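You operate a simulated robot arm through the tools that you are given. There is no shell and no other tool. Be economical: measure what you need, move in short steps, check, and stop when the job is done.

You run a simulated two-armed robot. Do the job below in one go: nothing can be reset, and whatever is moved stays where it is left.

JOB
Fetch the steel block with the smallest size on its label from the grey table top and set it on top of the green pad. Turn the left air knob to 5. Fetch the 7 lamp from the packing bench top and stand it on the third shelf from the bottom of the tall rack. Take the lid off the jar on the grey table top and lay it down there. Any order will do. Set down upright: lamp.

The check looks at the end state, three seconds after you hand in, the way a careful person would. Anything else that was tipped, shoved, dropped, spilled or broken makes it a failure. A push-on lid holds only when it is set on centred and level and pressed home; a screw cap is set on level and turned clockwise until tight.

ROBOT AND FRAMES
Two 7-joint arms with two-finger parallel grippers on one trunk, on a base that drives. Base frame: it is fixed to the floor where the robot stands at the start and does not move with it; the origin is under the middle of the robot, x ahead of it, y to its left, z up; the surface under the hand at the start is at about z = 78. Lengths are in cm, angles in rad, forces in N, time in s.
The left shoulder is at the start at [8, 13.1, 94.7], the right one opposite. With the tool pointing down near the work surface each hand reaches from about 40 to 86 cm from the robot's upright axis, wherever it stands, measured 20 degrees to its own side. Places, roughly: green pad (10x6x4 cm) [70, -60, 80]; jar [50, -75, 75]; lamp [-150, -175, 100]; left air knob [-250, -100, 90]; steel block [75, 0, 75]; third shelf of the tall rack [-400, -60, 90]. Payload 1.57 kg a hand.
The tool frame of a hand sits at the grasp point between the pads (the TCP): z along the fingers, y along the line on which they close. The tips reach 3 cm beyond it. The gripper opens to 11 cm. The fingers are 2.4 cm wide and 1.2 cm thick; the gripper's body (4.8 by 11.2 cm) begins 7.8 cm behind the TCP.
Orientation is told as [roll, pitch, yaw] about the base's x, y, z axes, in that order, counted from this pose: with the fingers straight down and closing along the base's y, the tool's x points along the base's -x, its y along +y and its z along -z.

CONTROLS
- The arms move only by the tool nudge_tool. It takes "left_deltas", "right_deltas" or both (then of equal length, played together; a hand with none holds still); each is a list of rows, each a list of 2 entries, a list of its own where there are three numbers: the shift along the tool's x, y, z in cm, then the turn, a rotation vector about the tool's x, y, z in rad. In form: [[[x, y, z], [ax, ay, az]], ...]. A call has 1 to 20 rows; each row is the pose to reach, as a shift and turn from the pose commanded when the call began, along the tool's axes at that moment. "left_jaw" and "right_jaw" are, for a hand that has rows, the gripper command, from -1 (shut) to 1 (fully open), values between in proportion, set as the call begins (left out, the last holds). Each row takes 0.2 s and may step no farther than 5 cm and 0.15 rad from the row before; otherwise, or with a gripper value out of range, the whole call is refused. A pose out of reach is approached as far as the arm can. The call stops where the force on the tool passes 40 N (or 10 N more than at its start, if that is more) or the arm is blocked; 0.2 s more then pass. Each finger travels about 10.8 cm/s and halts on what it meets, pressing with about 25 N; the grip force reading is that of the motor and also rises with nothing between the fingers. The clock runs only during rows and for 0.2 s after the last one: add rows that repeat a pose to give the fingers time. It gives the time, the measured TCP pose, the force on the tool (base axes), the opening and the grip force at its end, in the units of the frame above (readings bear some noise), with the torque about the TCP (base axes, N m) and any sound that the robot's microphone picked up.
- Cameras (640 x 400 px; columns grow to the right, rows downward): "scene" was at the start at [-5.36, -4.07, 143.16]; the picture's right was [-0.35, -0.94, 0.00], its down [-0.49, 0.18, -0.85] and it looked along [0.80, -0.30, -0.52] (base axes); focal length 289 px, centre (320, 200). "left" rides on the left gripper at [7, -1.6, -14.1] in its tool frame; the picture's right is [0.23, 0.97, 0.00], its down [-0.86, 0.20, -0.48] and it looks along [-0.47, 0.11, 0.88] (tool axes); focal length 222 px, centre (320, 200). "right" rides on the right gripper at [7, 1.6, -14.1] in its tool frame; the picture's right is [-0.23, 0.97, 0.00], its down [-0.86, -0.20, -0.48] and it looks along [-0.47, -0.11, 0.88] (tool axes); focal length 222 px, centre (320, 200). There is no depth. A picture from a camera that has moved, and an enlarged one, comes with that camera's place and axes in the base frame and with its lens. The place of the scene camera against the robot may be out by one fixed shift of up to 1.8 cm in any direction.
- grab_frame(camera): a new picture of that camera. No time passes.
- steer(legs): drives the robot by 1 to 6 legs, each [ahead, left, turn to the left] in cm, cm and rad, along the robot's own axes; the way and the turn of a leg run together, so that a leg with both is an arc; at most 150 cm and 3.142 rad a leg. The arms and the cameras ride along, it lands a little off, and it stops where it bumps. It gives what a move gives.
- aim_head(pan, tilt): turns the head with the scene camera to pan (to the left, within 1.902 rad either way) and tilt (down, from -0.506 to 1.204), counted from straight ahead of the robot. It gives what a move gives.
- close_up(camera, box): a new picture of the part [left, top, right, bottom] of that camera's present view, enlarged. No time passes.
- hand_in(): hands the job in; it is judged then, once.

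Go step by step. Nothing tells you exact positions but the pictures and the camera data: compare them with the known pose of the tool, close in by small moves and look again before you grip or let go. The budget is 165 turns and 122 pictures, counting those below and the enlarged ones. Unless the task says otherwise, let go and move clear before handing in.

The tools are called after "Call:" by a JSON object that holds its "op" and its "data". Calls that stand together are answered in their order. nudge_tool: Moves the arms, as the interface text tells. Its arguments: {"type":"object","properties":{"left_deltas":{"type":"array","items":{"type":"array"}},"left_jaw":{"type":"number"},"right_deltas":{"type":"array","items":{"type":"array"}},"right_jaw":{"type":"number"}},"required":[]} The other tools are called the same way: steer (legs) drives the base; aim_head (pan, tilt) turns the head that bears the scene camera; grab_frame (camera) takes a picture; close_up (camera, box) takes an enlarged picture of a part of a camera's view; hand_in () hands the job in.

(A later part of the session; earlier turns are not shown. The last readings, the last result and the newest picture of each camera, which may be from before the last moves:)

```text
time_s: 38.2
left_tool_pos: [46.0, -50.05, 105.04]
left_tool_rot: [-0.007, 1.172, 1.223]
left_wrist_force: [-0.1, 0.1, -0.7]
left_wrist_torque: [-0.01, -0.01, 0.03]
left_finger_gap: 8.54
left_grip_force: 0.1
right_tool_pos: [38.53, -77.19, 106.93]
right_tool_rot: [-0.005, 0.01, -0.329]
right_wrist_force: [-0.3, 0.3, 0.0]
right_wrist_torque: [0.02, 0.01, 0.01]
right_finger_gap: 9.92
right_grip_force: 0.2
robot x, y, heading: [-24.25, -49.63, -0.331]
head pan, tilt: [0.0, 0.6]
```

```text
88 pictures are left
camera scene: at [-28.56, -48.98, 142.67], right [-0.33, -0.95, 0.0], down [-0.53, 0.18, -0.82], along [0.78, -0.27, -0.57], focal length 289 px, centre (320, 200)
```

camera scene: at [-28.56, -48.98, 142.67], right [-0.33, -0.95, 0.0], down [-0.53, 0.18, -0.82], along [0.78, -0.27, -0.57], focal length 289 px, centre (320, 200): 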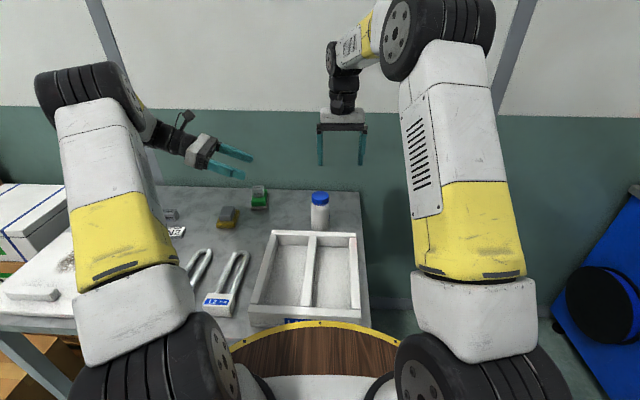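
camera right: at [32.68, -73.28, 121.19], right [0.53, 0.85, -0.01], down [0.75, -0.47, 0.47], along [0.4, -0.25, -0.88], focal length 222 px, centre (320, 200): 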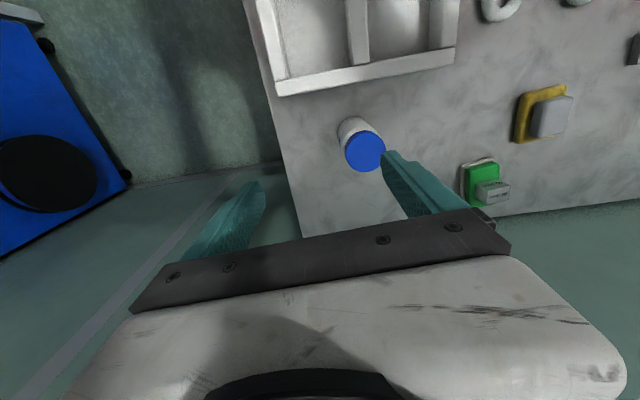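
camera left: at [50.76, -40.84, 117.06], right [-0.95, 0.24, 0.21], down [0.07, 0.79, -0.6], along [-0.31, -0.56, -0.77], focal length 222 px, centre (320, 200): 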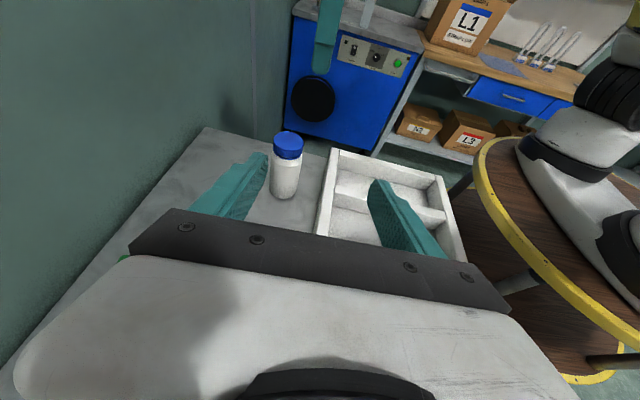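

Triangulation from both wrists agrees: jar axis (43.0, -72.5), lid top 91.6. I bring the left hand to a pre-grasp 14 cm from the jar.

Call:
{"op": "nudge_tool", "data": {"left_deltas": [[[-2.24, -0.9, 2.96], [0, 0, 0]], [[-4.48, -1.8, 5.92], [0, 0, 0]], [[-6.72, -2.7, 8.88], [0, 0, 0]], [[-8.96, -3.6, 11.84], [0, 0, 0]], [[-11.2, -4.46, 14.8], [0, 0, 0]], [[-11.2, -4.46, 14.8], [0, 0, 0]]]}}

Call:
{"op": "grab_frame", "data": {"camera": "left"}}

```text
time_s: 39.6
left_tool_pos: [47.43, -60.16, 88.76]
left_tool_rot: [-0.011, 1.171, 1.221]
left_wrist_force: [0.6, -0.4, -0.1]
left_wrist_torque: [0.03, 0.01, 0.0]
left_finger_gap: 8.51
left_grip_force: 0.2
right_tool_pos: [38.52, -77.2, 106.92]
right_tool_rot: [-0.004, 0.01, -0.332]
right_wrist_force: [0.0, 0.2, 0.0]
right_wrist_torque: [-0.02, -0.02, 0.02]
right_finger_gap: 9.89
right_grip_force: 0.2
robot x, y, heading: [-23.59, -49.39, -0.336]
head pan, tilt: [0.0, 0.6]
```

```text
87 pictures are left
camera left: at [52.11, -50.96, 100.81], right [-0.95, 0.24, 0.21], down [0.07, 0.79, -0.6], along [-0.31, -0.56, -0.77], focal length 222 px, centre (320, 200)
```

left: 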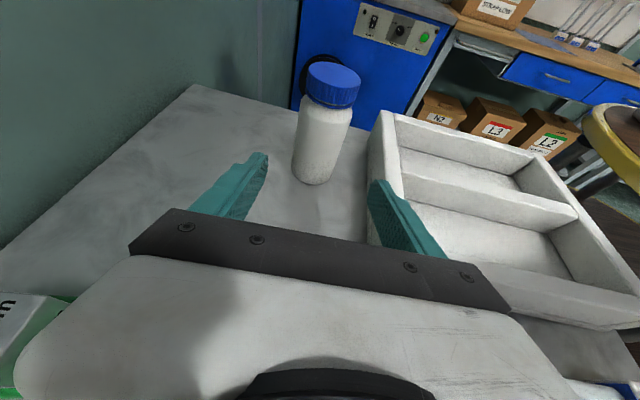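

The jar is centred between the open fingers; advancing along the fingers to it.

Call:
{"op": "nudge_tool", "data": {"left_deltas": [[[0, 0.1, 4], [0, 0, 0]], [[0, 0.2, 8], [0, 0, 0]], [[0, 0.2, 11], [0, 0, 0]], [[0, 0.2, 13.5], [0, 0, 0]], [[0, 0.2, 13.5], [0, 0, 0]]]}}

Call:
{"op": "grab_frame", "data": {"camera": "left"}}

```text
time_s: 40.8
left_tool_pos: [42.77, -72.04, 83.76]
left_tool_rot: [-0.007, 1.17, 1.221]
left_wrist_force: [-0.7, 0.5, 0.0]
left_wrist_torque: [0.01, 0.01, -0.01]
left_finger_gap: 8.54
left_grip_force: 0.0
right_tool_pos: [38.49, -77.3, 106.97]
right_tool_rot: [-0.005, 0.012, -0.331]
right_wrist_force: [-0.6, 0.4, 0.1]
right_wrist_torque: [0.02, 0.02, 0.01]
right_finger_gap: 9.9
right_grip_force: 0.0
robot x, y, heading: [-24.01, -49.9, -0.331]
head pan, tilt: [0.0, 0.6]
```

```text
86 pictures are left
camera left: at [47.54, -62.87, 95.69], right [-0.95, 0.24, 0.21], down [0.07, 0.79, -0.6], along [-0.31, -0.56, -0.77], focal length 222 px, centre (320, 200)
```

left: 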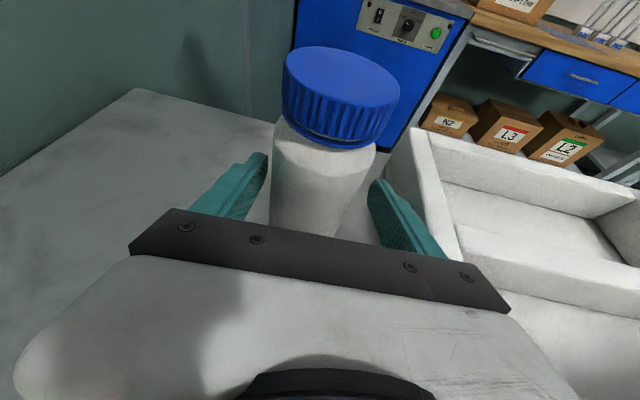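

Centred on the body; closing the left gripper on the jar.

Call:
{"op": "nudge_tool", "data": {"left_deltas": [[[0, 0, 0], [0, 0, 0]], [[0, 0, 0], [0, 0, 0]], [[0, 0, 0], [0, 0, 0]]], "left_jaw": -1}}

Call:
{"op": "grab_frame", "data": {"camera": "left"}}

Call:
{"op": "grab_frame", "data": {"camera": "right"}}

```text
time_s: 41.6
left_tool_pos: [42.76, -72.12, 83.63]
left_tool_rot: [-0.008, 1.17, 1.221]
left_wrist_force: [0.8, -0.1, -0.3]
left_wrist_torque: [-0.04, 0.0, 0.0]
left_finger_gap: 5.81
left_grip_force: 25.2
right_tool_pos: [38.47, -77.32, 106.89]
right_tool_rot: [-0.004, 0.011, -0.331]
right_wrist_force: [-0.3, 0.2, 0.5]
right_wrist_torque: [-0.04, -0.03, 0.0]
right_finger_gap: 9.9
right_grip_force: 0.1
robot x, y, heading: [-23.63, -49.82, -0.327]
head pan, tilt: [0.0, 0.6]
```

```text
85 pictures are left
camera left: at [47.55, -62.86, 95.7], right [-0.95, 0.24, 0.21], down [0.07, 0.79, -0.6], along [-0.31, -0.56, -0.77], focal length 222 px, centre (320, 200)
```

left: 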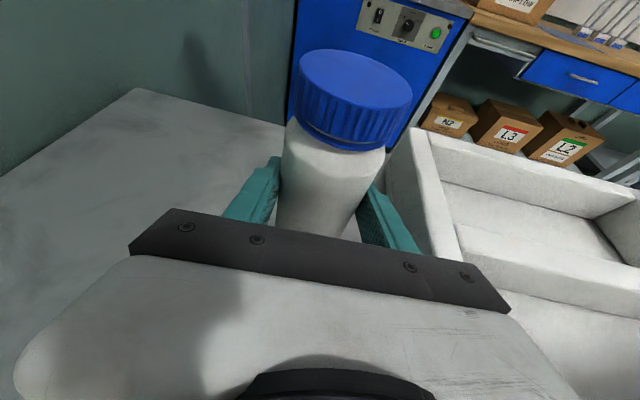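

```text
84 pictures are left
camera right: at [32.68, -73.32, 121.19], right [0.53, 0.85, -0.01], down [0.75, -0.47, 0.47], along [0.4, -0.25, -0.88], focal length 222 px, centre (320, 200)
```

right: 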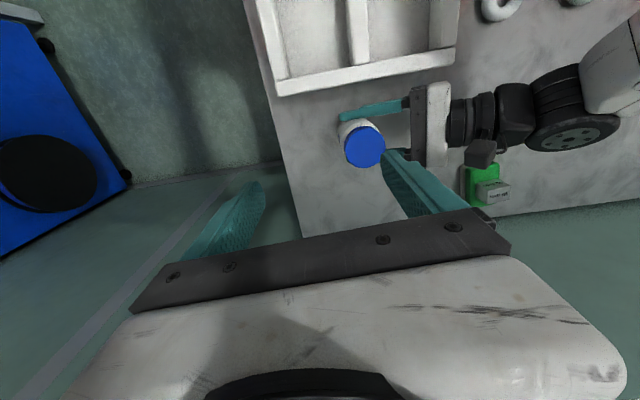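

The jar is held (5.8 cm). The lid centre is now at (42.4, -72.3), top 91.6. I bring the right hand over it, pre-turned clockwise so it can unscrew counter-clockwise.

Call:
{"op": "nudge_tool", "data": {"right_deltas": [[[-0.2, 0.66, 0.5], [0, 0, 0.133]], [[-0.5, 1.33, 1], [0, 0, 0.266]], [[-0.7, 2, 1.5], [0, 0, 0.4]], [[-0.9, 2.66, 2], [0, 0, 0.533]], [[-1.1, 3.33, 2.5], [0, 0, 0.666]], [[-1.4, 4, 3], [0, 0, 0.8]], [[-1.6, 4.66, 4], [0, 0, 0.933]], [[-1.8, 5.33, 5.5], [0, 0, 1.066]], [[-2.06, 6, 7.5], [0, 0, 1.2]], [[-2.06, 6, 9.5], [0, 0, 1.2]], [[-2.06, 6, 9.5], [0, 0, 1.2]]], "right_jaw": 0.45}}

Call:
{"op": "grab_frame", "data": {"camera": "right"}}

Call:
{"op": "grab_frame", "data": {"camera": "left"}}

```text
time_s: 44.0
left_tool_pos: [42.7, -72.14, 83.68]
left_tool_rot: [-0.009, 1.171, 1.224]
left_wrist_force: [-0.3, 0.6, 2.8]
left_wrist_torque: [0.0, 0.08, -0.03]
left_finger_gap: 5.8
left_grip_force: 25.4
right_tool_pos: [42.34, -71.94, 97.37]
right_tool_rot: [-0.011, 0.001, -1.529]
right_wrist_force: [0.1, 0.6, -0.8]
right_wrist_torque: [0.01, -0.02, 0.02]
right_finger_gap: 7.97
right_grip_force: 0.1
robot x, y, heading: [-24.27, -49.63, -0.328]
head pan, tilt: [0.0, 0.6]
```

```text
83 pictures are left
camera right: at [43.85, -64.83, 111.61], right [0.98, -0.19, -0.01], down [-0.16, -0.86, 0.48], along [-0.1, -0.47, -0.88], focal length 222 px, centre (320, 200)
```

right: 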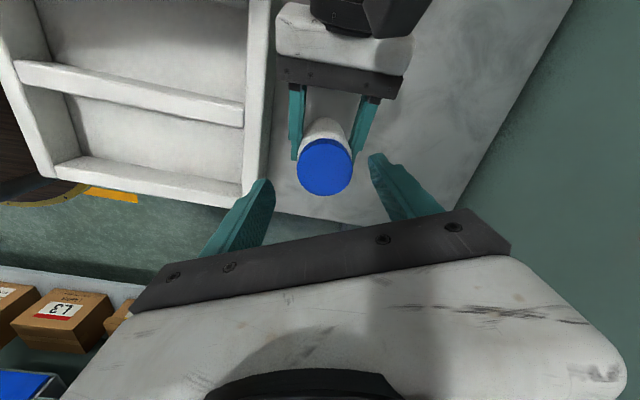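

```text
82 pictures are left
camera left: at [47.54, -62.84, 95.7], right [-0.95, 0.24, 0.21], down [0.07, 0.79, -0.6], along [-0.31, -0.56, -0.77], focal length 222 px, centre (320, 200)
```

left: 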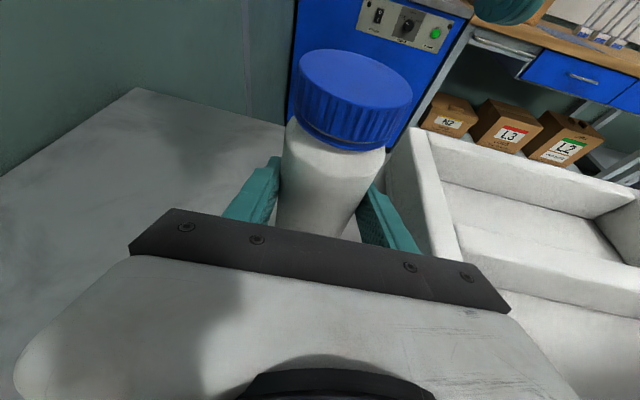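

The lid is centred under the hand within about 3 mm. Descending and closing on the lid.

Call:
{"op": "nudge_tool", "data": {"right_deltas": [[[0, 0.25, 2.5], [0, 0, 0]], [[0, 0.25, 4.8], [0, 0, 0]], [[0, 0.25, 4.8], [0, 0, 0]]]}}

Call:
{"op": "nudge_tool", "data": {"right_deltas": [[[0, 0, 0], [0, 0, 0]], [[0, 0, 0], [0, 0, 0]], [[0, 0, 0], [0, 0, 0]]], "right_jaw": -1}}

Call:
{"op": "grab_frame", "data": {"camera": "left"}}

```text
time_s: 44.8
left_tool_pos: [42.8, -72.15, 83.66]
left_tool_rot: [-0.009, 1.171, 1.221]
left_wrist_force: [-0.6, 0.6, 2.6]
left_wrist_torque: [0.04, 0.07, -0.04]
left_finger_gap: 5.81
left_grip_force: 24.9
right_tool_pos: [42.34, -71.83, 92.59]
right_tool_rot: [-0.012, 0.001, -1.53]
right_wrist_force: [-0.1, 0.1, -0.5]
right_wrist_torque: [0.02, 0.0, -0.01]
right_finger_gap: 7.99
right_grip_force: 0.0
robot x, y, heading: [-23.9, -49.48, -0.334]
head pan, tilt: [0.0, 0.6]
```

```text
time_s: 45.6
left_tool_pos: [42.65, -72.15, 83.69]
left_tool_rot: [-0.007, 1.173, 1.224]
left_wrist_force: [-10.7, 2.0, 4.7]
left_wrist_torque: [0.17, -0.5, -0.19]
left_finger_gap: 5.82
left_grip_force: 25.0
right_tool_pos: [42.3, -71.87, 92.63]
right_tool_rot: [-0.01, -0.001, -1.531]
right_wrist_force: [12.2, -0.8, -2.2]
right_wrist_torque: [-0.13, -0.46, 0.22]
right_finger_gap: 5.16
right_grip_force: 24.9
robot x, y, heading: [-23.64, -49.88, -0.332]
head pan, tilt: [0.0, 0.6]
```

```text
81 pictures are left
camera left: at [47.49, -62.88, 95.69], right [-0.95, 0.24, 0.21], down [0.07, 0.79, -0.6], along [-0.31, -0.56, -0.77], focal length 222 px, centre (320, 200)
```

left: 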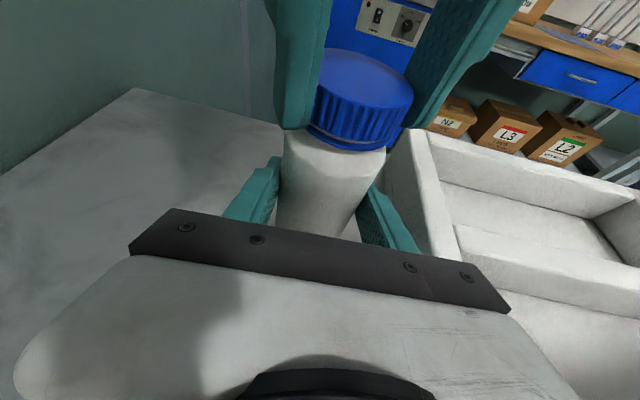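

The lid is gripped. I ease 2 mm to relieve side force and start turning counter-clockwise.

Call:
{"op": "nudge_tool", "data": {"right_deltas": [[[0.1, 0.25, 0], [0, 0, 0]], [[-0.1, 0.25, 0], [0, 0, -0.1]], [[-0.1, 0.25, 0], [0, 0, -0.22]], [[-0.1, 0.25, 0], [0, 0, -0.34]], [[-0.1, 0.25, 0], [0, 0, -0.46]], [[-0.1, 0.25, 0], [0, 0, -0.46]]]}}

Call:
{"op": "grab_frame", "data": {"camera": "left"}}

```text
time_s: 47.0
left_tool_pos: [43.05, -72.16, 83.63]
left_tool_rot: [-0.014, 1.169, 1.224]
left_wrist_force: [26.6, -5.2, -6.6]
left_wrist_torque: [0.2, 1.15, 0.2]
left_finger_gap: 5.81
left_grip_force: 25.4
right_tool_pos: [42.57, -72.07, 92.5]
right_tool_rot: [-0.014, 0.008, -1.068]
right_wrist_force: [-25.3, 4.5, 12.4]
right_wrist_torque: [0.16, 0.78, -0.15]
right_finger_gap: 5.16
right_grip_force: 25.5
robot x, y, heading: [-23.85, -49.78, -0.331]
head pan, tilt: [0.0, 0.6]
```

```text
80 pictures are left
camera left: at [47.67, -62.76, 95.72], right [-0.95, 0.24, 0.2], down [0.07, 0.8, -0.6], along [-0.31, -0.56, -0.77], focal length 222 px, centre (320, 200)
```

left: 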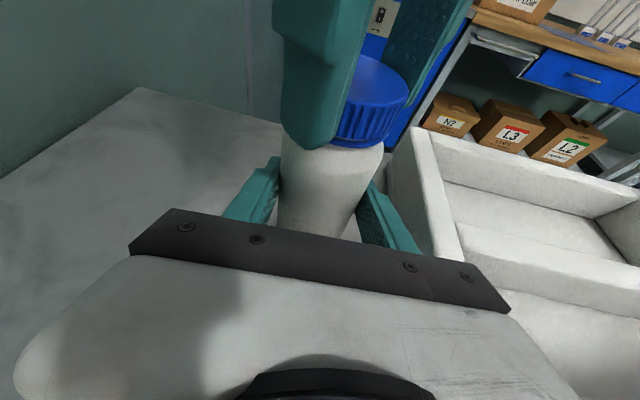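

Turning goes easily (torque 0.15 N m) but my sideways shift was too much. I correct it back and keep turning.

Call:
{"op": "nudge_tool", "data": {"right_deltas": [[[0.1, -0.14, 0], [0, 0, 0]], [[0.1, -0.14, 0], [0, 0, -0.12]], [[0.1, -0.14, -0.02], [0, 0, -0.24]], [[0.1, -0.14, -0.02], [0, 0, -0.36]], [[0.1, -0.14, -0.04], [0, 0, -0.48]], [[0.1, -0.14, -0.04], [0, 0, -0.6]], [[0.1, -0.14, -0.06], [0, 0, -0.72]], [[0.1, -0.14, -0.06], [0, 0, -0.84]], [[0.1, -0.14, -0.06], [0, 0, -0.84]]]}}

Call:
{"op": "grab_frame", "data": {"camera": "left"}}

```text
time_s: 49.0
left_tool_pos: [42.86, -72.09, 83.82]
left_tool_rot: [-0.013, 1.171, 1.219]
left_wrist_force: [26.0, 8.3, 3.2]
left_wrist_torque: [-0.02, 0.74, 0.08]
left_finger_gap: 5.86
left_grip_force: 25.0
right_tool_pos: [42.42, -72.0, 92.66]
right_tool_rot: [-0.003, 0.012, -0.229]
right_wrist_force: [-21.4, -9.4, 10.3]
right_wrist_torque: [-0.78, 0.66, -0.14]
right_finger_gap: 5.21
right_grip_force: 25.3
robot x, y, heading: [-23.85, -49.7, -0.336]
head pan, tilt: [0.0, 0.6]
```

```text
79 pictures are left
camera left: at [47.57, -62.81, 95.74], right [-0.95, 0.24, 0.2], down [0.07, 0.79, -0.6], along [-0.31, -0.56, -0.77], focal length 222 px, centre (320, 200)
```

left: 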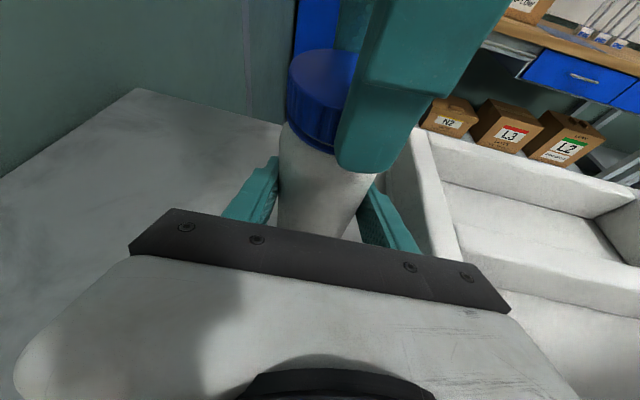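

Small recentring again with a slight lift, then more turning.

Call:
{"op": "nudge_tool", "data": {"right_deltas": [[[0.13, -0.09, -0.05], [0, 0, 0]], [[0.13, -0.09, -0.05], [0, 0, -0.12]], [[0.13, -0.09, -0.07], [0, 0, -0.24]], [[0.13, -0.09, -0.07], [0, 0, -0.36]], [[0.13, -0.09, -0.09], [0, 0, -0.48]], [[0.13, -0.09, -0.09], [0, 0, -0.6]], [[0.13, -0.09, -0.11], [0, 0, -0.72]], [[0.13, -0.09, -0.13], [0, 0, -0.84]], [[0.13, -0.09, -0.15], [0, 0, -0.96]], [[0.13, -0.09, -0.15], [0, 0, -0.96]]]}}

Call:
{"op": "grab_frame", "data": {"camera": "left"}}

```text
time_s: 51.2
left_tool_pos: [42.77, -72.11, 83.7]
left_tool_rot: [-0.008, 1.172, 1.225]
left_wrist_force: [4.3, 9.8, 3.9]
left_wrist_torque: [-0.3, 0.24, 0.0]
left_finger_gap: 5.77
left_grip_force: 25.0
right_tool_pos: [42.38, -72.11, 92.74]
right_tool_rot: [0.007, 0.004, 0.73]
right_wrist_force: [-4.6, -9.2, -4.4]
right_wrist_torque: [-0.53, 0.16, -0.03]
right_finger_gap: 5.17
right_grip_force: 25.4
robot x, y, heading: [-23.91, -49.96, -0.33]
head pan, tilt: [0.0, 0.6]
```

```text
78 pictures are left
camera left: at [47.54, -62.85, 95.68], right [-0.95, 0.24, 0.21], down [0.07, 0.79, -0.6], along [-0.31, -0.56, -0.77], focal length 222 px, centre (320, 200)
```

left: 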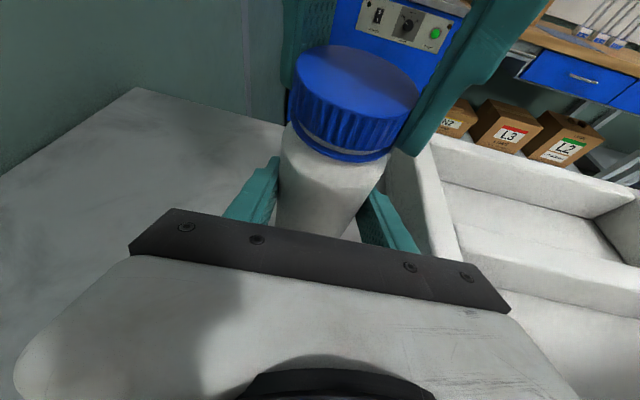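

The cap is rising (gap above its ring has opened). I continue turning.

Call:
{"op": "nudge_tool", "data": {"right_deltas": [[[0.03, -0.05, 0], [0, 0, -0.12]], [[0.03, -0.05, -0.02], [0, 0, -0.24]], [[0.03, -0.05, -0.02], [0, 0, -0.36]], [[0.03, -0.05, -0.04], [0, 0, -0.48]], [[0.03, -0.05, -0.04], [0, 0, -0.6]], [[0.03, -0.05, -0.06], [0, 0, -0.72]], [[0.03, -0.05, -0.08], [0, 0, -0.84]], [[0.03, -0.05, -0.1], [0, 0, -0.96]], [[0.03, -0.05, -0.1], [0, 0, -0.96]]]}}

Call:
{"op": "grab_frame", "data": {"camera": "left"}}

```text
time_s: 53.2
left_tool_pos: [42.71, -72.11, 83.68]
left_tool_rot: [-0.005, 1.172, 1.224]
left_wrist_force: [-18.9, 11.2, -0.2]
left_wrist_torque: [-0.44, -1.03, 0.05]
left_finger_gap: 5.89
left_grip_force: 24.7
right_tool_pos: [42.65, -72.17, 92.88]
right_tool_rot: [0.008, -0.002, 1.692]
right_wrist_force: [18.2, -11.2, 1.2]
right_wrist_torque: [-0.54, -0.67, -0.07]
right_finger_gap: 5.2
right_grip_force: 24.9
robot x, y, heading: [-23.81, -49.83, -0.334]
head pan, tilt: [0.0, 0.6]
```

```text
77 pictures are left
camera left: at [47.49, -62.86, 95.62], right [-0.95, 0.24, 0.21], down [0.07, 0.79, -0.6], along [-0.31, -0.56, -0.77], focal length 222 px, centre (320, 200)
```

left: 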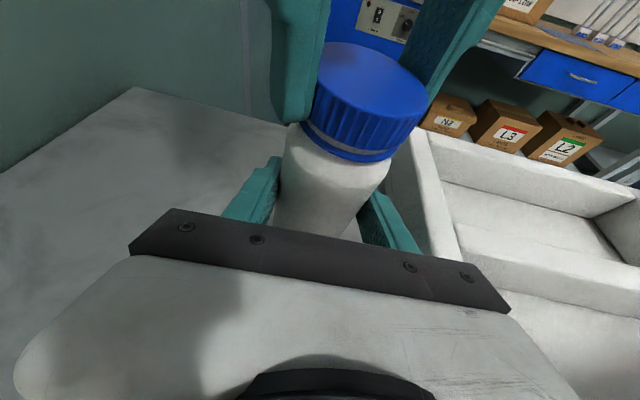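

Half a turn done. I recentre and try a small lift to see whether it's free.

Call:
{"op": "nudge_tool", "data": {"right_deltas": [[[0.1, -0.11, 0], [0, 0, 0]], [[0.1, -0.11, -0.15], [0, 0, 0]], [[0.1, -0.11, -0.15], [0, 0, 0]]]}}

```text
time_s: 54.0
left_tool_pos: [42.77, -72.07, 83.71]
left_tool_rot: [-0.008, 1.173, 1.219]
left_wrist_force: [-13.7, 6.0, -3.1]
left_wrist_torque: [-0.37, -0.8, 0.07]
left_finger_gap: 5.88
left_grip_force: 25.1
right_tool_pos: [42.48, -72.31, 92.92]
right_tool_rot: [0.011, -0.003, 1.688]
right_wrist_force: [13.6, -6.0, 1.2]
right_wrist_torque: [-0.24, -0.48, -0.04]
right_finger_gap: 5.18
right_grip_force: 24.7
robot x, y, heading: [-23.96, -49.84, -0.33]
head pan, tilt: [0.0, 0.6]
```

Call:
{"op": "nudge_tool", "data": {"right_deltas": [[[0.05, -0.06, -0.2], [0, 0, -0.1]], [[0.05, -0.06, -0.4], [0, 0, -0.2]], [[0.05, -0.06, -0.5], [0, 0, -0.3]], [[0.05, -0.06, -0.5], [0, 0, -0.3]]]}}

Call:
{"op": "grab_frame", "data": {"camera": "left"}}

```text
time_s: 55.0
left_tool_pos: [42.76, -72.22, 83.99]
left_tool_rot: [-0.012, 1.175, 1.219]
left_wrist_force: [-11.5, 5.6, 16.2]
left_wrist_torque: [-0.28, -0.67, 0.01]
left_finger_gap: 5.92
left_grip_force: 25.4
right_tool_pos: [42.6, -72.31, 93.32]
right_tool_rot: [0.013, -0.006, 1.992]
right_wrist_force: [11.4, -5.0, -17.9]
right_wrist_torque: [-0.24, -0.45, -0.06]
right_finger_gap: 5.18
right_grip_force: 24.8
robot x, y, heading: [-23.89, -49.67, -0.334]
head pan, tilt: [0.0, 0.6]
```

```text
76 pictures are left
camera left: at [47.59, -62.88, 95.83], right [-0.95, 0.24, 0.2], down [0.07, 0.79, -0.6], along [-0.31, -0.56, -0.77], focal length 222 px, centre (320, 200)
```

left: 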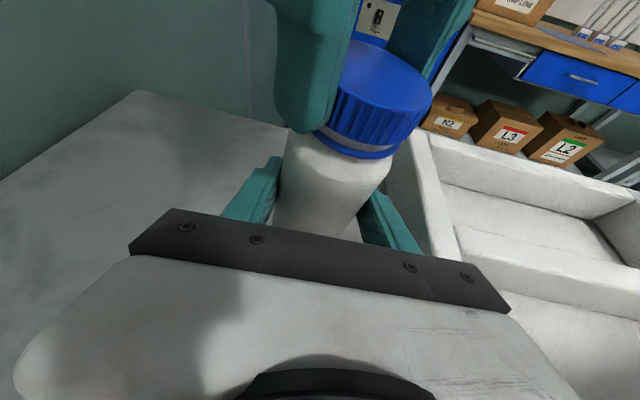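

Not free yet. I relax the pull and keep turning.

Call:
{"op": "nudge_tool", "data": {"right_deltas": [[[0.0, -0.05, 0.1], [0, 0, -0.12]], [[0.0, -0.05, 0.1], [0, 0, -0.24]], [[0.0, -0.05, 0.1], [0, 0, -0.36]], [[0.0, -0.05, 0.05], [0, 0, -0.48]], [[0.0, -0.05, 0.05], [0, 0, -0.6]], [[0.0, -0.05, 0], [0, 0, -0.72]], [[0.0, -0.05, 0], [0, 0, -0.84]], [[0.0, -0.05, 0], [0, 0, -0.84]]]}}

```text
time_s: 56.8
left_tool_pos: [42.76, -72.01, 83.64]
left_tool_rot: [-0.006, 1.172, 1.225]
left_wrist_force: [-2.9, -2.1, 3.6]
left_wrist_torque: [0.21, -0.53, 0.03]
left_finger_gap: 5.94
left_grip_force: 25.3
right_tool_pos: [42.61, -72.14, 93.45]
right_tool_rot: [0.004, -0.011, 2.832]
right_wrist_force: [1.8, 2.3, -5.2]
right_wrist_torque: [-0.04, 0.33, -0.02]
right_finger_gap: 5.18
right_grip_force: 24.6
robot x, y, heading: [-24.06, -49.81, -0.335]
head pan, tilt: [0.0, 0.6]
```

Call:
{"op": "nudge_tool", "data": {"right_deltas": [[[0, 0, 0], [0, 0, -0.13]], [[0, 0, -0.05], [0, 0, -0.26]], [[0, 0, -0.05], [0, 0, -0.39]], [[0, 0, -0.1], [0, 0, -0.52]], [[0, 0, -0.1], [0, 0, -0.65]], [[0, 0, -0.15], [0, 0, -0.78]], [[0, 0, -0.15], [0, 0, -0.78]]]}}

Call:
{"op": "grab_frame", "data": {"camera": "left"}}

```text
time_s: 58.4
left_tool_pos: [42.67, -72.2, 83.63]
left_tool_rot: [-0.007, 1.171, 1.222]
left_wrist_force: [-10.4, -0.2, -1.9]
left_wrist_torque: [0.02, -0.83, -0.02]
left_finger_gap: 5.81
left_grip_force: 25.2
right_tool_pos: [42.59, -72.38, 93.58]
right_tool_rot: [-0.002, -0.009, -2.737]
right_wrist_force: [10.0, 0.6, -0.1]
right_wrist_torque: [-0.04, -0.2, 0.0]
right_finger_gap: 5.18
right_grip_force: 24.8
right hand out of reach, approached as far as the arm can: row 6, 7
robot x, y, heading: [-24.02, -50.06, -0.328]
head pan, tilt: [0.0, 0.6]
```

```text
75 pictures are left
camera left: at [47.51, -62.91, 95.68], right [-0.95, 0.24, 0.21], down [0.07, 0.79, -0.6], along [-0.31, -0.56, -0.77], focal length 222 px, centre (320, 200)
```

left: 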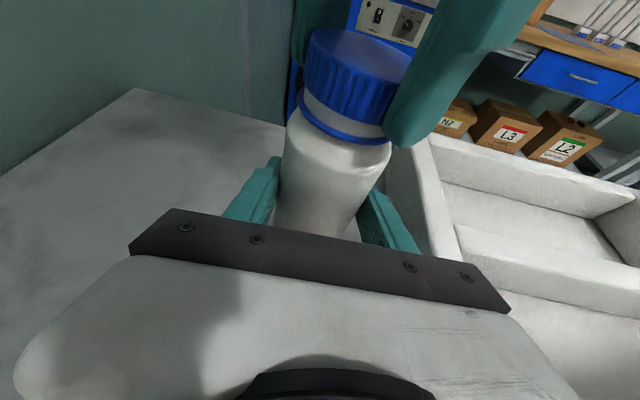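

The cap has climbed; the white neck shows. I'm at the wrist limit, so I test a lift.

Call:
{"op": "nudge_tool", "data": {"right_deltas": [[[0, 0, -0.2], [0, 0, 0.02]], [[0, 0, -0.4], [0, 0, 0.02]], [[0, 0, -0.4], [0, 0, 0.02]]]}}

```text
time_s: 59.2
left_tool_pos: [42.77, -72.08, 83.88]
left_tool_rot: [-0.009, 1.171, 1.224]
left_wrist_force: [-7.2, -2.5, 3.6]
left_wrist_torque: [0.2, -0.65, -0.03]
left_finger_gap: 5.81
left_grip_force: 24.5
right_tool_pos: [42.65, -72.29, 94.1]
right_tool_rot: [-0.003, -0.01, -2.758]
right_wrist_force: [7.0, 1.3, -5.1]
right_wrist_torque: [0.02, -0.05, 0.0]
right_finger_gap: 5.17
right_grip_force: 24.8
robot x, y, heading: [-23.99, -49.8, -0.332]
head pan, tilt: [0.0, 0.6]
```

Call:
{"op": "nudge_tool", "data": {"right_deltas": [[[0, 0, -0.2], [0, 0, 0]], [[0, 0, -0.4], [0, 0, 0]], [[0, 0, -0.4], [0, 0, 0]]]}}

Call:
{"op": "grab_frame", "data": {"camera": "left"}}

```text
time_s: 60.0
left_tool_pos: [42.84, -72.03, 83.71]
left_tool_rot: [-0.008, 1.173, 1.225]
left_wrist_force: [1.0, -0.1, -2.2]
left_wrist_torque: [0.02, -0.01, -0.01]
left_finger_gap: 5.77
left_grip_force: 25.2
right_tool_pos: [42.74, -72.17, 94.48]
right_tool_rot: [-0.005, -0.01, -2.759]
right_wrist_force: [-0.3, -0.2, -0.3]
right_wrist_torque: [0.01, -0.02, 0.02]
right_finger_gap: 5.22
right_grip_force: 24.7
robot x, y, heading: [-23.96, -49.92, -0.334]
head pan, tilt: [0.0, 0.6]
```

```text
74 pictures are left
camera left: at [47.58, -62.81, 95.66], right [-0.95, 0.24, 0.21], down [0.07, 0.8, -0.6], along [-0.31, -0.56, -0.77], focal length 222 px, centre (320, 200)
```

left: 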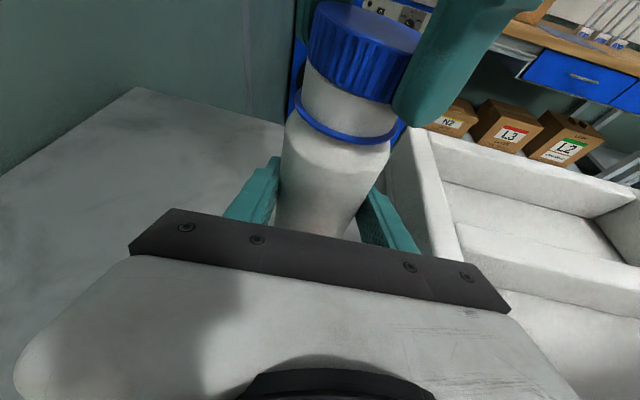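

The cap is off. I lift it clear and carry it to free table space behind the jar, unwinding the wrist on the way.

Call:
{"op": "nudge_tool", "data": {"right_deltas": [[[0, 0, -3], [0, 0, 0]], [[0, 0, -6], [0, 0, 0]], [[0.73, 0.65, -6], [0, 0, 0.14]], [[1.46, 1.31, -6], [0, 0, 0.28]], [[2.19, 1.96, -6], [0, 0, 0.42]], [[2.92, 2.6, -6], [0, 0, 0.56]], [[3.65, 3.27, -6], [0, 0, 0.7]], [[4.38, 3.9, -6], [0, 0, 0.84]], [[5.1, 4.6, -6], [0, 0, 0.98]], [[5.85, 5.2, -6], [0, 0, 1.12]], [[6.6, 5.9, -6], [0, 0, 1.26]], [[7.3, 6.5, -6], [0, 0, 1.4]], [[8, 7.2, -6], [0, 0, 1.54]], [[8.8, 7.8, -6], [0, 0, 1.68]], [[9.5, 8.5, -6], [0, 0, 1.82]], [[9.5, 8.5, -6], [0, 0, 1.96]], [[9.5, 8.5, -6], [0, 0, 1.96]]]}}

Call:
{"op": "grab_frame", "data": {"camera": "right"}}

Call:
{"op": "grab_frame", "data": {"camera": "left"}}

```text
time_s: 63.6
left_tool_pos: [42.7, -72.06, 83.76]
left_tool_rot: [-0.01, 1.171, 1.222]
left_wrist_force: [-0.5, -0.5, -1.7]
left_wrist_torque: [0.02, 0.01, 0.04]
left_finger_gap: 5.76
left_grip_force: 25.2
right_tool_pos: [50.81, -76.07, 99.44]
right_tool_rot: [0.009, -0.001, 1.563]
right_wrist_force: [-0.4, -0.5, 0.1]
right_wrist_torque: [0.01, -0.03, -0.03]
right_finger_gap: 5.19
right_grip_force: 25.1
right hand out of reach, approached as far as the arm can: row 11, 12, 13, 14, 15, 16, 17
robot x, y, heading: [-23.93, -49.88, -0.33]
head pan, tilt: [0.0, 0.6]
```

```text
73 pictures are left
camera right: at [49.35, -83.0, 113.65], right [-0.97, 0.23, 0.01], down [0.21, 0.85, 0.48], along [0.1, 0.47, -0.88], focal length 222 px, centre (320, 200)
```

right: 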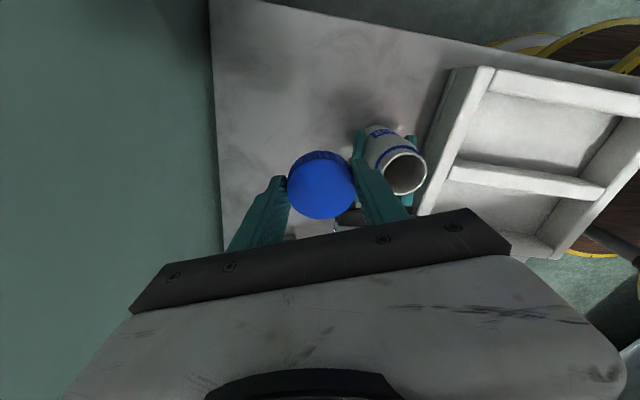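

```text
72 pictures are left
camera left: at [47.51, -62.83, 95.73], right [-0.95, 0.24, 0.21], down [0.07, 0.79, -0.6], along [-0.31, -0.56, -0.77], focal length 222 px, centre (320, 200)
```

left: 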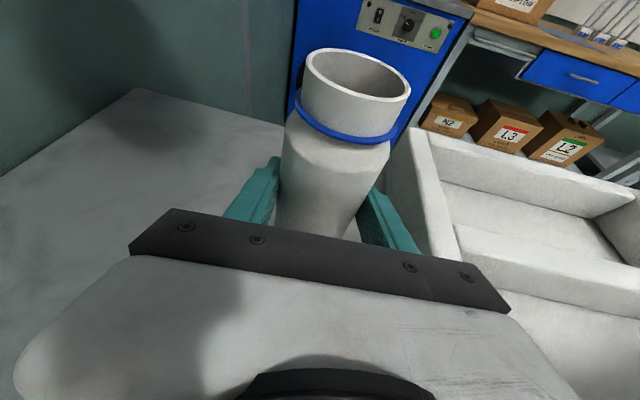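

The jar is open. Next, I release the jar with the left hand and retreat along its fingers.

Call:
{"op": "nudge_tool", "data": {"left_deltas": [[[0, 0, 0], [0, 0, 0]], [[0, 0, 0], [0, 0, 0]], [[0, 0, 0], [0, 0, 0]]], "left_jaw": 0.45}}

Call:
{"op": "nudge_tool", "data": {"left_deltas": [[[0, 0, -3], [0, 0, 0]], [[0, 0, -7], [0, 0, 0]], [[0, 0, -11], [0, 0, 0]], [[0, 0, -15], [0, 0, 0]], [[3, 0, -18], [0, 0, 0]], [[6, 0, -21], [0, 0, 0]], [[9, 0, -24], [0, 0, 0]], [[9, 0, -24], [0, 0, 0]]]}}

Call:
{"op": "grab_frame", "data": {"camera": "left"}}

```text
time_s: 64.4
left_tool_pos: [42.88, -72.1, 83.88]
left_tool_rot: [-0.011, 1.171, 1.223]
left_wrist_force: [-0.2, 0.0, 0.3]
left_wrist_torque: [0.0, -0.04, 0.01]
left_finger_gap: 7.98
left_grip_force: 0.1
right_tool_pos: [50.84, -76.15, 99.39]
right_tool_rot: [0.011, -0.001, 1.564]
right_wrist_force: [-0.4, 0.1, 1.0]
right_wrist_torque: [-0.03, 0.02, 0.01]
right_finger_gap: 5.2
right_grip_force: 24.9
robot x, y, heading: [-23.51, -49.41, -0.331]
head pan, tilt: [0.0, 0.6]
```

```text
time_s: 66.2
left_tool_pos: [49.24, -54.44, 101.49]
left_tool_rot: [-0.006, 1.172, 1.223]
left_wrist_force: [-0.3, -0.1, 0.4]
left_wrist_torque: [0.01, 0.02, -0.03]
left_finger_gap: 7.96
left_grip_force: 0.0
right_tool_pos: [50.8, -76.21, 99.32]
right_tool_rot: [0.011, 0.0, 1.565]
right_wrist_force: [0.4, -0.5, -0.8]
right_wrist_torque: [0.01, 0.01, 0.01]
right_finger_gap: 5.17
right_grip_force: 24.9
robot x, y, heading: [-23.91, -49.61, -0.333]
head pan, tilt: [0.0, 0.6]
```

```text
71 pictures are left
camera left: at [53.97, -45.11, 113.5], right [-0.95, 0.24, 0.21], down [0.07, 0.79, -0.6], along [-0.31, -0.56, -0.77], focal length 222 px, centre (320, 200)
```

left: 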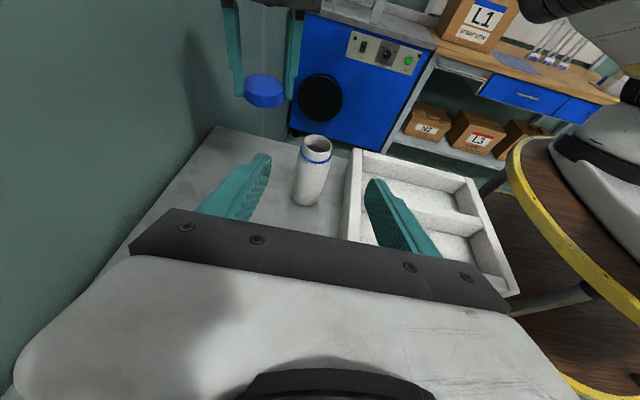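

Jar stands undisturbed. I unwind the right wrist further, which also lets it reach the intended spot.

Call:
{"op": "nudge_tool", "data": {"right_deltas": [[[0, 0, 0], [0, 0, 0.14]], [[0, 0, 0], [0, 0, 0.28]], [[0, 0, 0], [0, 0, 0.42]], [[0, 0, 0], [0, 0, 0.56]], [[0, 0, 0], [0, 0, 0.7]], [[0, 0, 0], [0, 0, 0.84]], [[0, 0, 0], [0, 0, 0.98]], [[0, 0, 0], [0, 0, 1.12]], [[0, 0, 0], [0, 0, 1.26]], [[0, 0, 0], [0, 0, 1.4]], [[0, 0, 0], [0, 0, 1.54]], [[0, 0, 0], [0, 0, 1.68]], [[0, 0, 0], [0, 0, 1.82]], [[0, 0, 0], [0, 0, 1.9]], [[0, 0, 0], [0, 0, 1.9]]]}}

Call:
{"op": "grab_frame", "data": {"camera": "right"}}

```text
time_s: 69.4
left_tool_pos: [49.07, -54.36, 101.35]
left_tool_rot: [-0.01, 1.171, 1.223]
left_wrist_force: [0.4, 0.2, 0.3]
left_wrist_torque: [-0.01, 0.03, 0.0]
left_finger_gap: 7.95
left_grip_force: 0.0
right_tool_pos: [50.6, -75.85, 99.54]
right_tool_rot: [-0.002, 0.008, -0.337]
right_wrist_force: [-0.4, 0.1, -0.4]
right_wrist_torque: [-0.02, 0.01, 0.03]
right_finger_gap: 5.19
right_grip_force: 25.3
robot x, y, heading: [-23.95, -49.36, -0.33]
head pan, tilt: [0.0, 0.6]
```

```text
70 pictures are left
camera right: at [44.77, -71.99, 113.76], right [0.54, 0.84, -0.01], down [0.75, -0.47, 0.47], along [0.4, -0.26, -0.88], focal length 222 px, centre (320, 200)
```

right: 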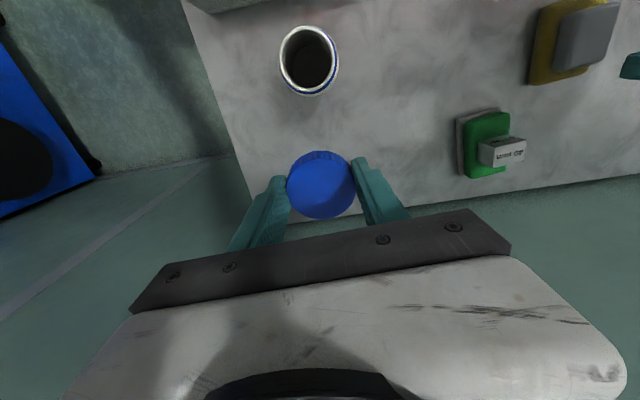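

The landing spot at (54.6, -76.4) is free table. Moving there and lowering to just above the surface.

Call:
{"op": "nudge_tool", "data": {"right_deltas": [[[-2, 0.4, 0], [0, 0, 0]], [[-3.94, 0.85, 0], [0, 0, 0]], [[-3.94, 0.85, 4.5], [0, 0, 0]], [[-3.94, 0.85, 9], [0, 0, 0]], [[-3.94, 0.85, 13], [0, 0, 0]], [[-3.94, 0.85, 16], [0, 0, 0]], [[-3.94, 0.85, 16], [0, 0, 0]]]}}

Call:
{"op": "grab_frame", "data": {"camera": "left"}}

```text
time_s: 71.0
left_tool_pos: [49.25, -54.44, 101.51]
left_tool_rot: [-0.01, 1.171, 1.224]
left_wrist_force: [0.1, -0.7, -0.6]
left_wrist_torque: [-0.03, 0.05, -0.02]
left_finger_gap: 7.97
left_grip_force: 0.1
right_tool_pos: [52.26, -76.18, 83.37]
right_tool_rot: [-0.003, 0.007, -0.338]
right_wrist_force: [0.2, 0.2, -0.4]
right_wrist_torque: [-0.02, 0.01, 0.03]
right_finger_gap: 5.19
right_grip_force: 25.4
right hand out of reach, approached as far as the arm can: row 1, 2, 3, 4, 5, 6, 7
robot x, y, heading: [-23.72, -49.42, -0.331]
head pan, tilt: [0.0, 0.6]
```

```text
69 pictures are left
camera left: at [53.96, -45.13, 113.47], right [-0.95, 0.24, 0.21], down [0.07, 0.79, -0.6], along [-0.31, -0.56, -0.77], focal length 222 px, centre (320, 200)
```

left: 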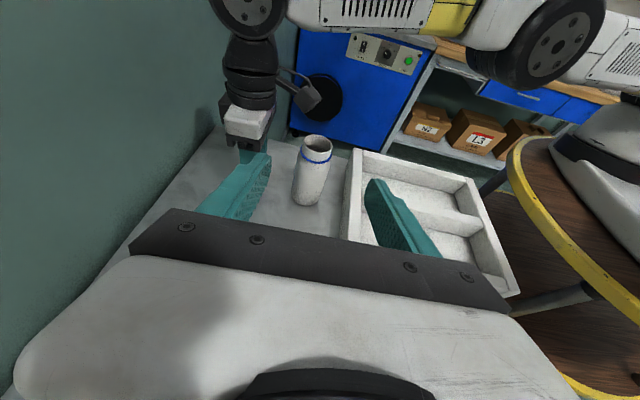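

Clear of the jar by ~7 cm here. Lowering gently to contact.

Call:
{"op": "nudge_tool", "data": {"right_deltas": [[[0, 0, 0.5], [0, 0, 0]], [[0, 0, 1.0], [0, 0, 0]], [[0, 0, 1.3], [0, 0, 0]], [[0, 0, 1.6], [0, 0, 0]]]}}

Call:
{"op": "close_up", "data": {"camera": "right", "box": [200, 100, 440, 250]}}

```text
time_s: 72.0
left_tool_pos: [49.19, -54.41, 101.43]
left_tool_rot: [-0.007, 1.169, 1.223]
left_wrist_force: [-0.2, -0.5, 0.2]
left_wrist_torque: [-0.01, 0.0, 0.0]
left_finger_gap: 8.01
left_grip_force: 0.1
right_tool_pos: [51.96, -76.03, 81.88]
right_tool_rot: [-0.004, 0.009, -0.334]
right_wrist_force: [0.3, 0.8, -0.2]
right_wrist_torque: [0.01, -0.01, 0.03]
right_finger_gap: 5.2
right_grip_force: 24.7
robot x, y, heading: [-23.82, -49.79, -0.33]
head pan, tilt: [0.0, 0.6]
```

```text
2.67 times, centred on (320, 175) of right
camera zoom: at [46.17, -72.16, 96.23], right [0.54, 0.84, -0.01], down [0.75, -0.47, 0.47], along [0.4, -0.26, -0.88], focal length 592 px, centre (320, 267)
```

zoom: 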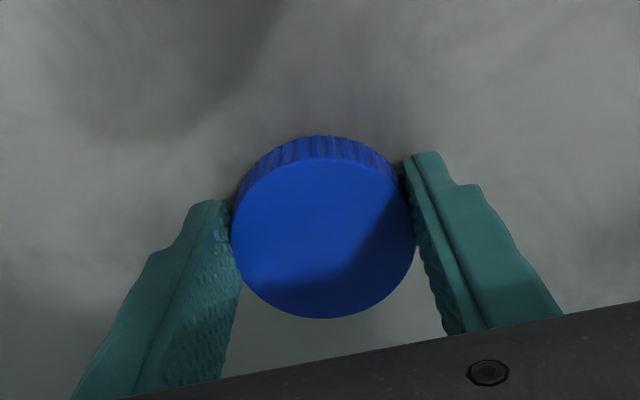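

Call:
{"op": "nudge_tool", "data": {"right_deltas": [[[0, 0, 0.3], [0, 0, 0]], [[0, 0, 0.5], [0, 0, 0]], [[0, 0, 0.7], [0, 0, 0]]]}}

```text
time_s: 72.8
left_tool_pos: [49.32, -54.5, 101.42]
left_tool_rot: [-0.007, 1.172, 1.223]
left_wrist_force: [0.7, -0.1, -0.4]
left_wrist_torque: [0.01, 0.01, -0.03]
left_finger_gap: 7.95
left_grip_force: 0.1
right_tool_pos: [51.84, -76.03, 81.4]
right_tool_rot: [-0.004, 0.008, -0.336]
right_wrist_force: [0.3, 0.8, 0.4]
right_wrist_torque: [0.0, -0.01, 0.01]
right_finger_gap: 5.19
right_grip_force: 25.2
robot x, y, heading: [-23.89, -49.6, -0.33]
head pan, tilt: [0.0, 0.6]
```

Call:
{"op": "nudge_tool", "data": {"right_deltas": [[[0, 0, 0.2], [0, 0, 0]], [[0, 0, 0.4], [0, 0, 0]], [[0, 0, 0.5], [0, 0, 0]]]}}

```text
time_s: 73.6
left_tool_pos: [49.19, -54.42, 101.39]
left_tool_rot: [-0.01, 1.171, 1.222]
left_wrist_force: [-0.8, -0.1, -0.9]
left_wrist_torque: [-0.03, 0.0, 0.04]
left_finger_gap: 7.97
left_grip_force: 0.2
right_tool_pos: [51.71, -76.12, 81.07]
right_tool_rot: [-0.004, 0.008, -0.334]
right_wrist_force: [-6.0, -0.9, 16.9]
right_wrist_torque: [0.4, -0.17, 0.21]
right_finger_gap: 5.17
right_grip_force: 24.7
robot x, y, heading: [-23.77, -49.53, -0.333]
head pan, tilt: [0.0, 0.6]
```

Contact. Releasing the lid and rising.

Call:
{"op": "nudge_tool", "data": {"right_deltas": [[[0, 0, -0.2], [0, 0, 0]], [[0, 0, -0.2], [0, 0, 0]], [[0, 0, -0.2], [0, 0, 0]]], "right_jaw": 0.4}}

Call:
{"op": "nudge_tool", "data": {"right_deltas": [[[0, 0, -3], [0, 0, 0]], [[0, 0, -8], [0, 0, 0]], [[0, 0, -13], [0, 0, 0]], [[0, 0, -18], [0, 0, 0]], [[2, 0, -23], [0, 0, 0]], [[6, -2, -26], [0, 0, 0]], [[6, -2, -26], [0, 0, 0]]]}}

Call:
{"op": "grab_frame", "data": {"camera": "right"}}

```text
time_s: 74.4
left_tool_pos: [49.18, -54.31, 101.54]
left_tool_rot: [-0.008, 1.17, 1.224]
left_wrist_force: [0.5, -0.1, -0.1]
left_wrist_torque: [0.0, 0.0, 0.0]
left_finger_gap: 7.97
left_grip_force: 0.1
right_tool_pos: [51.76, -76.22, 81.01]
right_tool_rot: [-0.002, 0.008, -0.336]
right_wrist_force: [-1.5, -6.1, 6.9]
right_wrist_torque: [0.1, -0.09, -0.13]
right_finger_gap: 7.15
right_grip_force: 0.1
robot x, y, heading: [-23.99, -49.83, -0.328]
head pan, tilt: [0.0, 0.6]
```

```text
refused: row 5 steps farther than a row can; nothing moved
```

```text
67 pictures are left
camera right: at [45.92, -72.21, 95.32], right [0.54, 0.84, 0.0], down [0.75, -0.47, 0.47], along [0.4, -0.26, -0.88], focal length 222 px, centre (320, 200)
```

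right: 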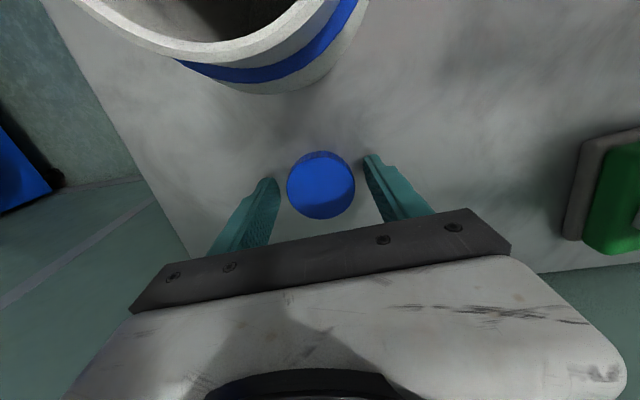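

The lid is flat on the table and free of the fingers. Lifting straight up.

Call:
{"op": "nudge_tool", "data": {"right_deltas": [[[0, 0, -3], [0, 0, 0]], [[0, 0, -7], [0, 0, 0]], [[0, 0, -11], [0, 0, 0]], [[0, 0, -15], [0, 0, 0]], [[0, 0, -19], [0, 0, 0]], [[2, 0, -22], [0, 0, 0]], [[5, -2, -24], [0, 0, 0]], [[8, -4, -25], [0, 0, 0]], [[8, -4, -25], [0, 0, 0]]]}}

Call:
{"op": "grab_frame", "data": {"camera": "scene"}}

```text
time_s: 76.4
left_tool_pos: [49.18, -54.45, 101.42]
left_tool_rot: [-0.01, 1.172, 1.224]
left_wrist_force: [-0.6, -0.4, -0.2]
left_wrist_torque: [0.02, 0.03, -0.01]
left_finger_gap: 7.95
left_grip_force: 0.0
right_tool_pos: [48.24, -78.25, 107.45]
right_tool_rot: [-0.003, 0.011, -0.334]
right_wrist_force: [0.8, -0.4, -0.1]
right_wrist_torque: [-0.02, 0.0, 0.04]
right_finger_gap: 7.71
right_grip_force: 0.1
right hand out of reach, approached as far as the arm can: row 4, 5, 7, 8, 9
robot x, y, heading: [-23.78, -49.79, -0.331]
head pan, tilt: [0.0, 0.6]
```

```text
66 pictures are left
camera scene: at [-28.56, -48.98, 142.67], right [-0.33, -0.95, 0.0], down [-0.53, 0.18, -0.82], along [0.78, -0.27, -0.57], focal length 289 px, centre (320, 200)
```

scene: 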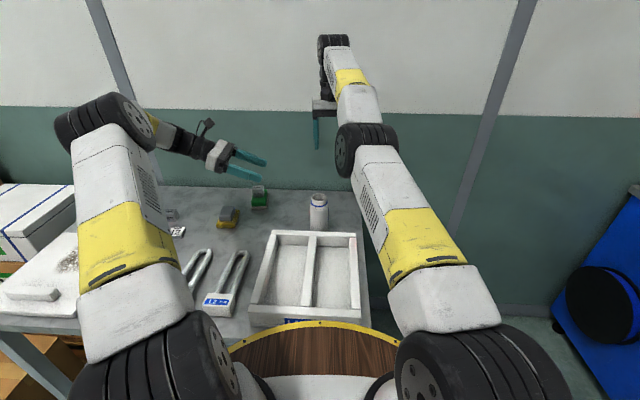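

Jar, lid, pad and block are in order. Now I pull both hands in over the robot and back away from the table before going to the packing bench.

Call:
{"op": "nudge_tool", "data": {"left_deltas": [[[0.5, 3.5, 0], [0, 0, 0]], [[1, 7, 0], [0, 0, 0]], [[1.5, 10.5, 0], [0, 0, 0]], [[2, 14, 0], [0, 0, 0]], [[2.5, 17.5, 0], [0, 0, 0]], [[3, 20, 0], [0, 0, 0]], [[3, 20, 0], [0, 0, 0]]], "right_deltas": [[[3.5, -2, -0.5], [0, 0, 0]], [[7, -4, -1], [0, 0, 0]], [[10.5, -6, -1.5], [0, 0, 0]], [[14, -8, -2], [0, 0, 0]], [[17.5, -10, -2.5], [0, 0, 0]], [[21, -12, -3], [0, 0, 0]], [[21, -12, -3], [0, 0, 0]]]}}

Call:
{"op": "steer", "data": {"legs": [[-40, 0, 0], [0, 0, -1.24]]}}

Call:
{"op": "aim_head", "data": {"pan": 0, "tilt": 0.35}}

Call:
{"op": "grab_frame", "data": {"camera": "scene"}}

```text
time_s: 78.0
left_tool_pos: [29.83, -48.9, 104.25]
left_tool_rot: [-0.009, 1.169, 1.223]
left_wrist_force: [0.5, -0.1, 0.1]
left_wrist_torque: [0.01, -0.01, 0.02]
left_finger_gap: 7.97
left_grip_force: 0.0
right_tool_pos: [42.41, -88.3, 116.44]
right_tool_rot: [-0.004, 0.008, -0.335]
right_wrist_force: [-0.9, 0.6, 0.9]
right_wrist_torque: [0.0, 0.03, 0.0]
right_finger_gap: 7.72
right_grip_force: 0.1
right hand out of reach, approached as far as the arm can: row 1, 2, 3, 4, 5, 6, 7
robot x, y, heading: [-24.03, -49.81, -0.33]
head pan, tilt: [0.0, 0.6]
```

```text
time_s: 83.6
left_tool_pos: [-45.15, -87.42, 104.21]
left_tool_rot: [-0.009, 1.17, -0.047]
left_wrist_force: [0.2, 0.2, -0.6]
left_wrist_torque: [0.01, 0.0, 0.0]
left_finger_gap: 7.98
left_grip_force: 0.0
right_tool_pos: [-79.1, -111.2, 116.24]
right_tool_rot: [-0.003, 0.007, -1.605]
right_wrist_force: [-0.1, 0.6, -0.4]
right_wrist_torque: [-0.04, 0.0, 0.03]
right_finger_gap: 7.72
right_grip_force: 0.1
robot x, y, heading: [-62.06, -36.55, -1.601]
head pan, tilt: [0.0, 0.6]
```

```text
time_s: 84.4
left_tool_pos: [-45.12, -87.53, 104.1]
left_tool_rot: [-0.009, 1.173, -0.046]
left_wrist_force: [-1.0, -0.1, 0.0]
left_wrist_torque: [-0.01, -0.01, 0.01]
left_finger_gap: 7.98
left_grip_force: 0.0
right_tool_pos: [-79.08, -111.11, 116.32]
right_tool_rot: [-0.004, 0.01, -1.603]
right_wrist_force: [-0.2, 0.1, 0.6]
right_wrist_torque: [-0.01, 0.01, 0.01]
right_finger_gap: 7.7
right_grip_force: 0.2
robot x, y, heading: [-61.86, -36.28, -1.598]
head pan, tilt: [0.0, 0.351]
```

```text
65 pictures are left
camera scene: at [-61.59, -32.57, 144.94], right [-1.0, 0.03, 0.0], down [0.01, 0.34, -0.94], along [-0.03, -0.94, -0.34], focal length 289 px, centre (320, 200)
```

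scene: 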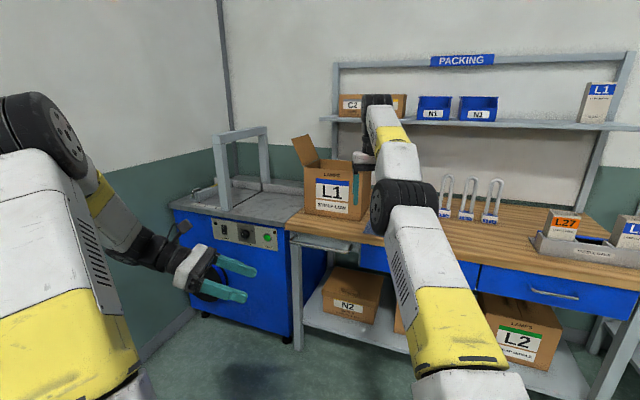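

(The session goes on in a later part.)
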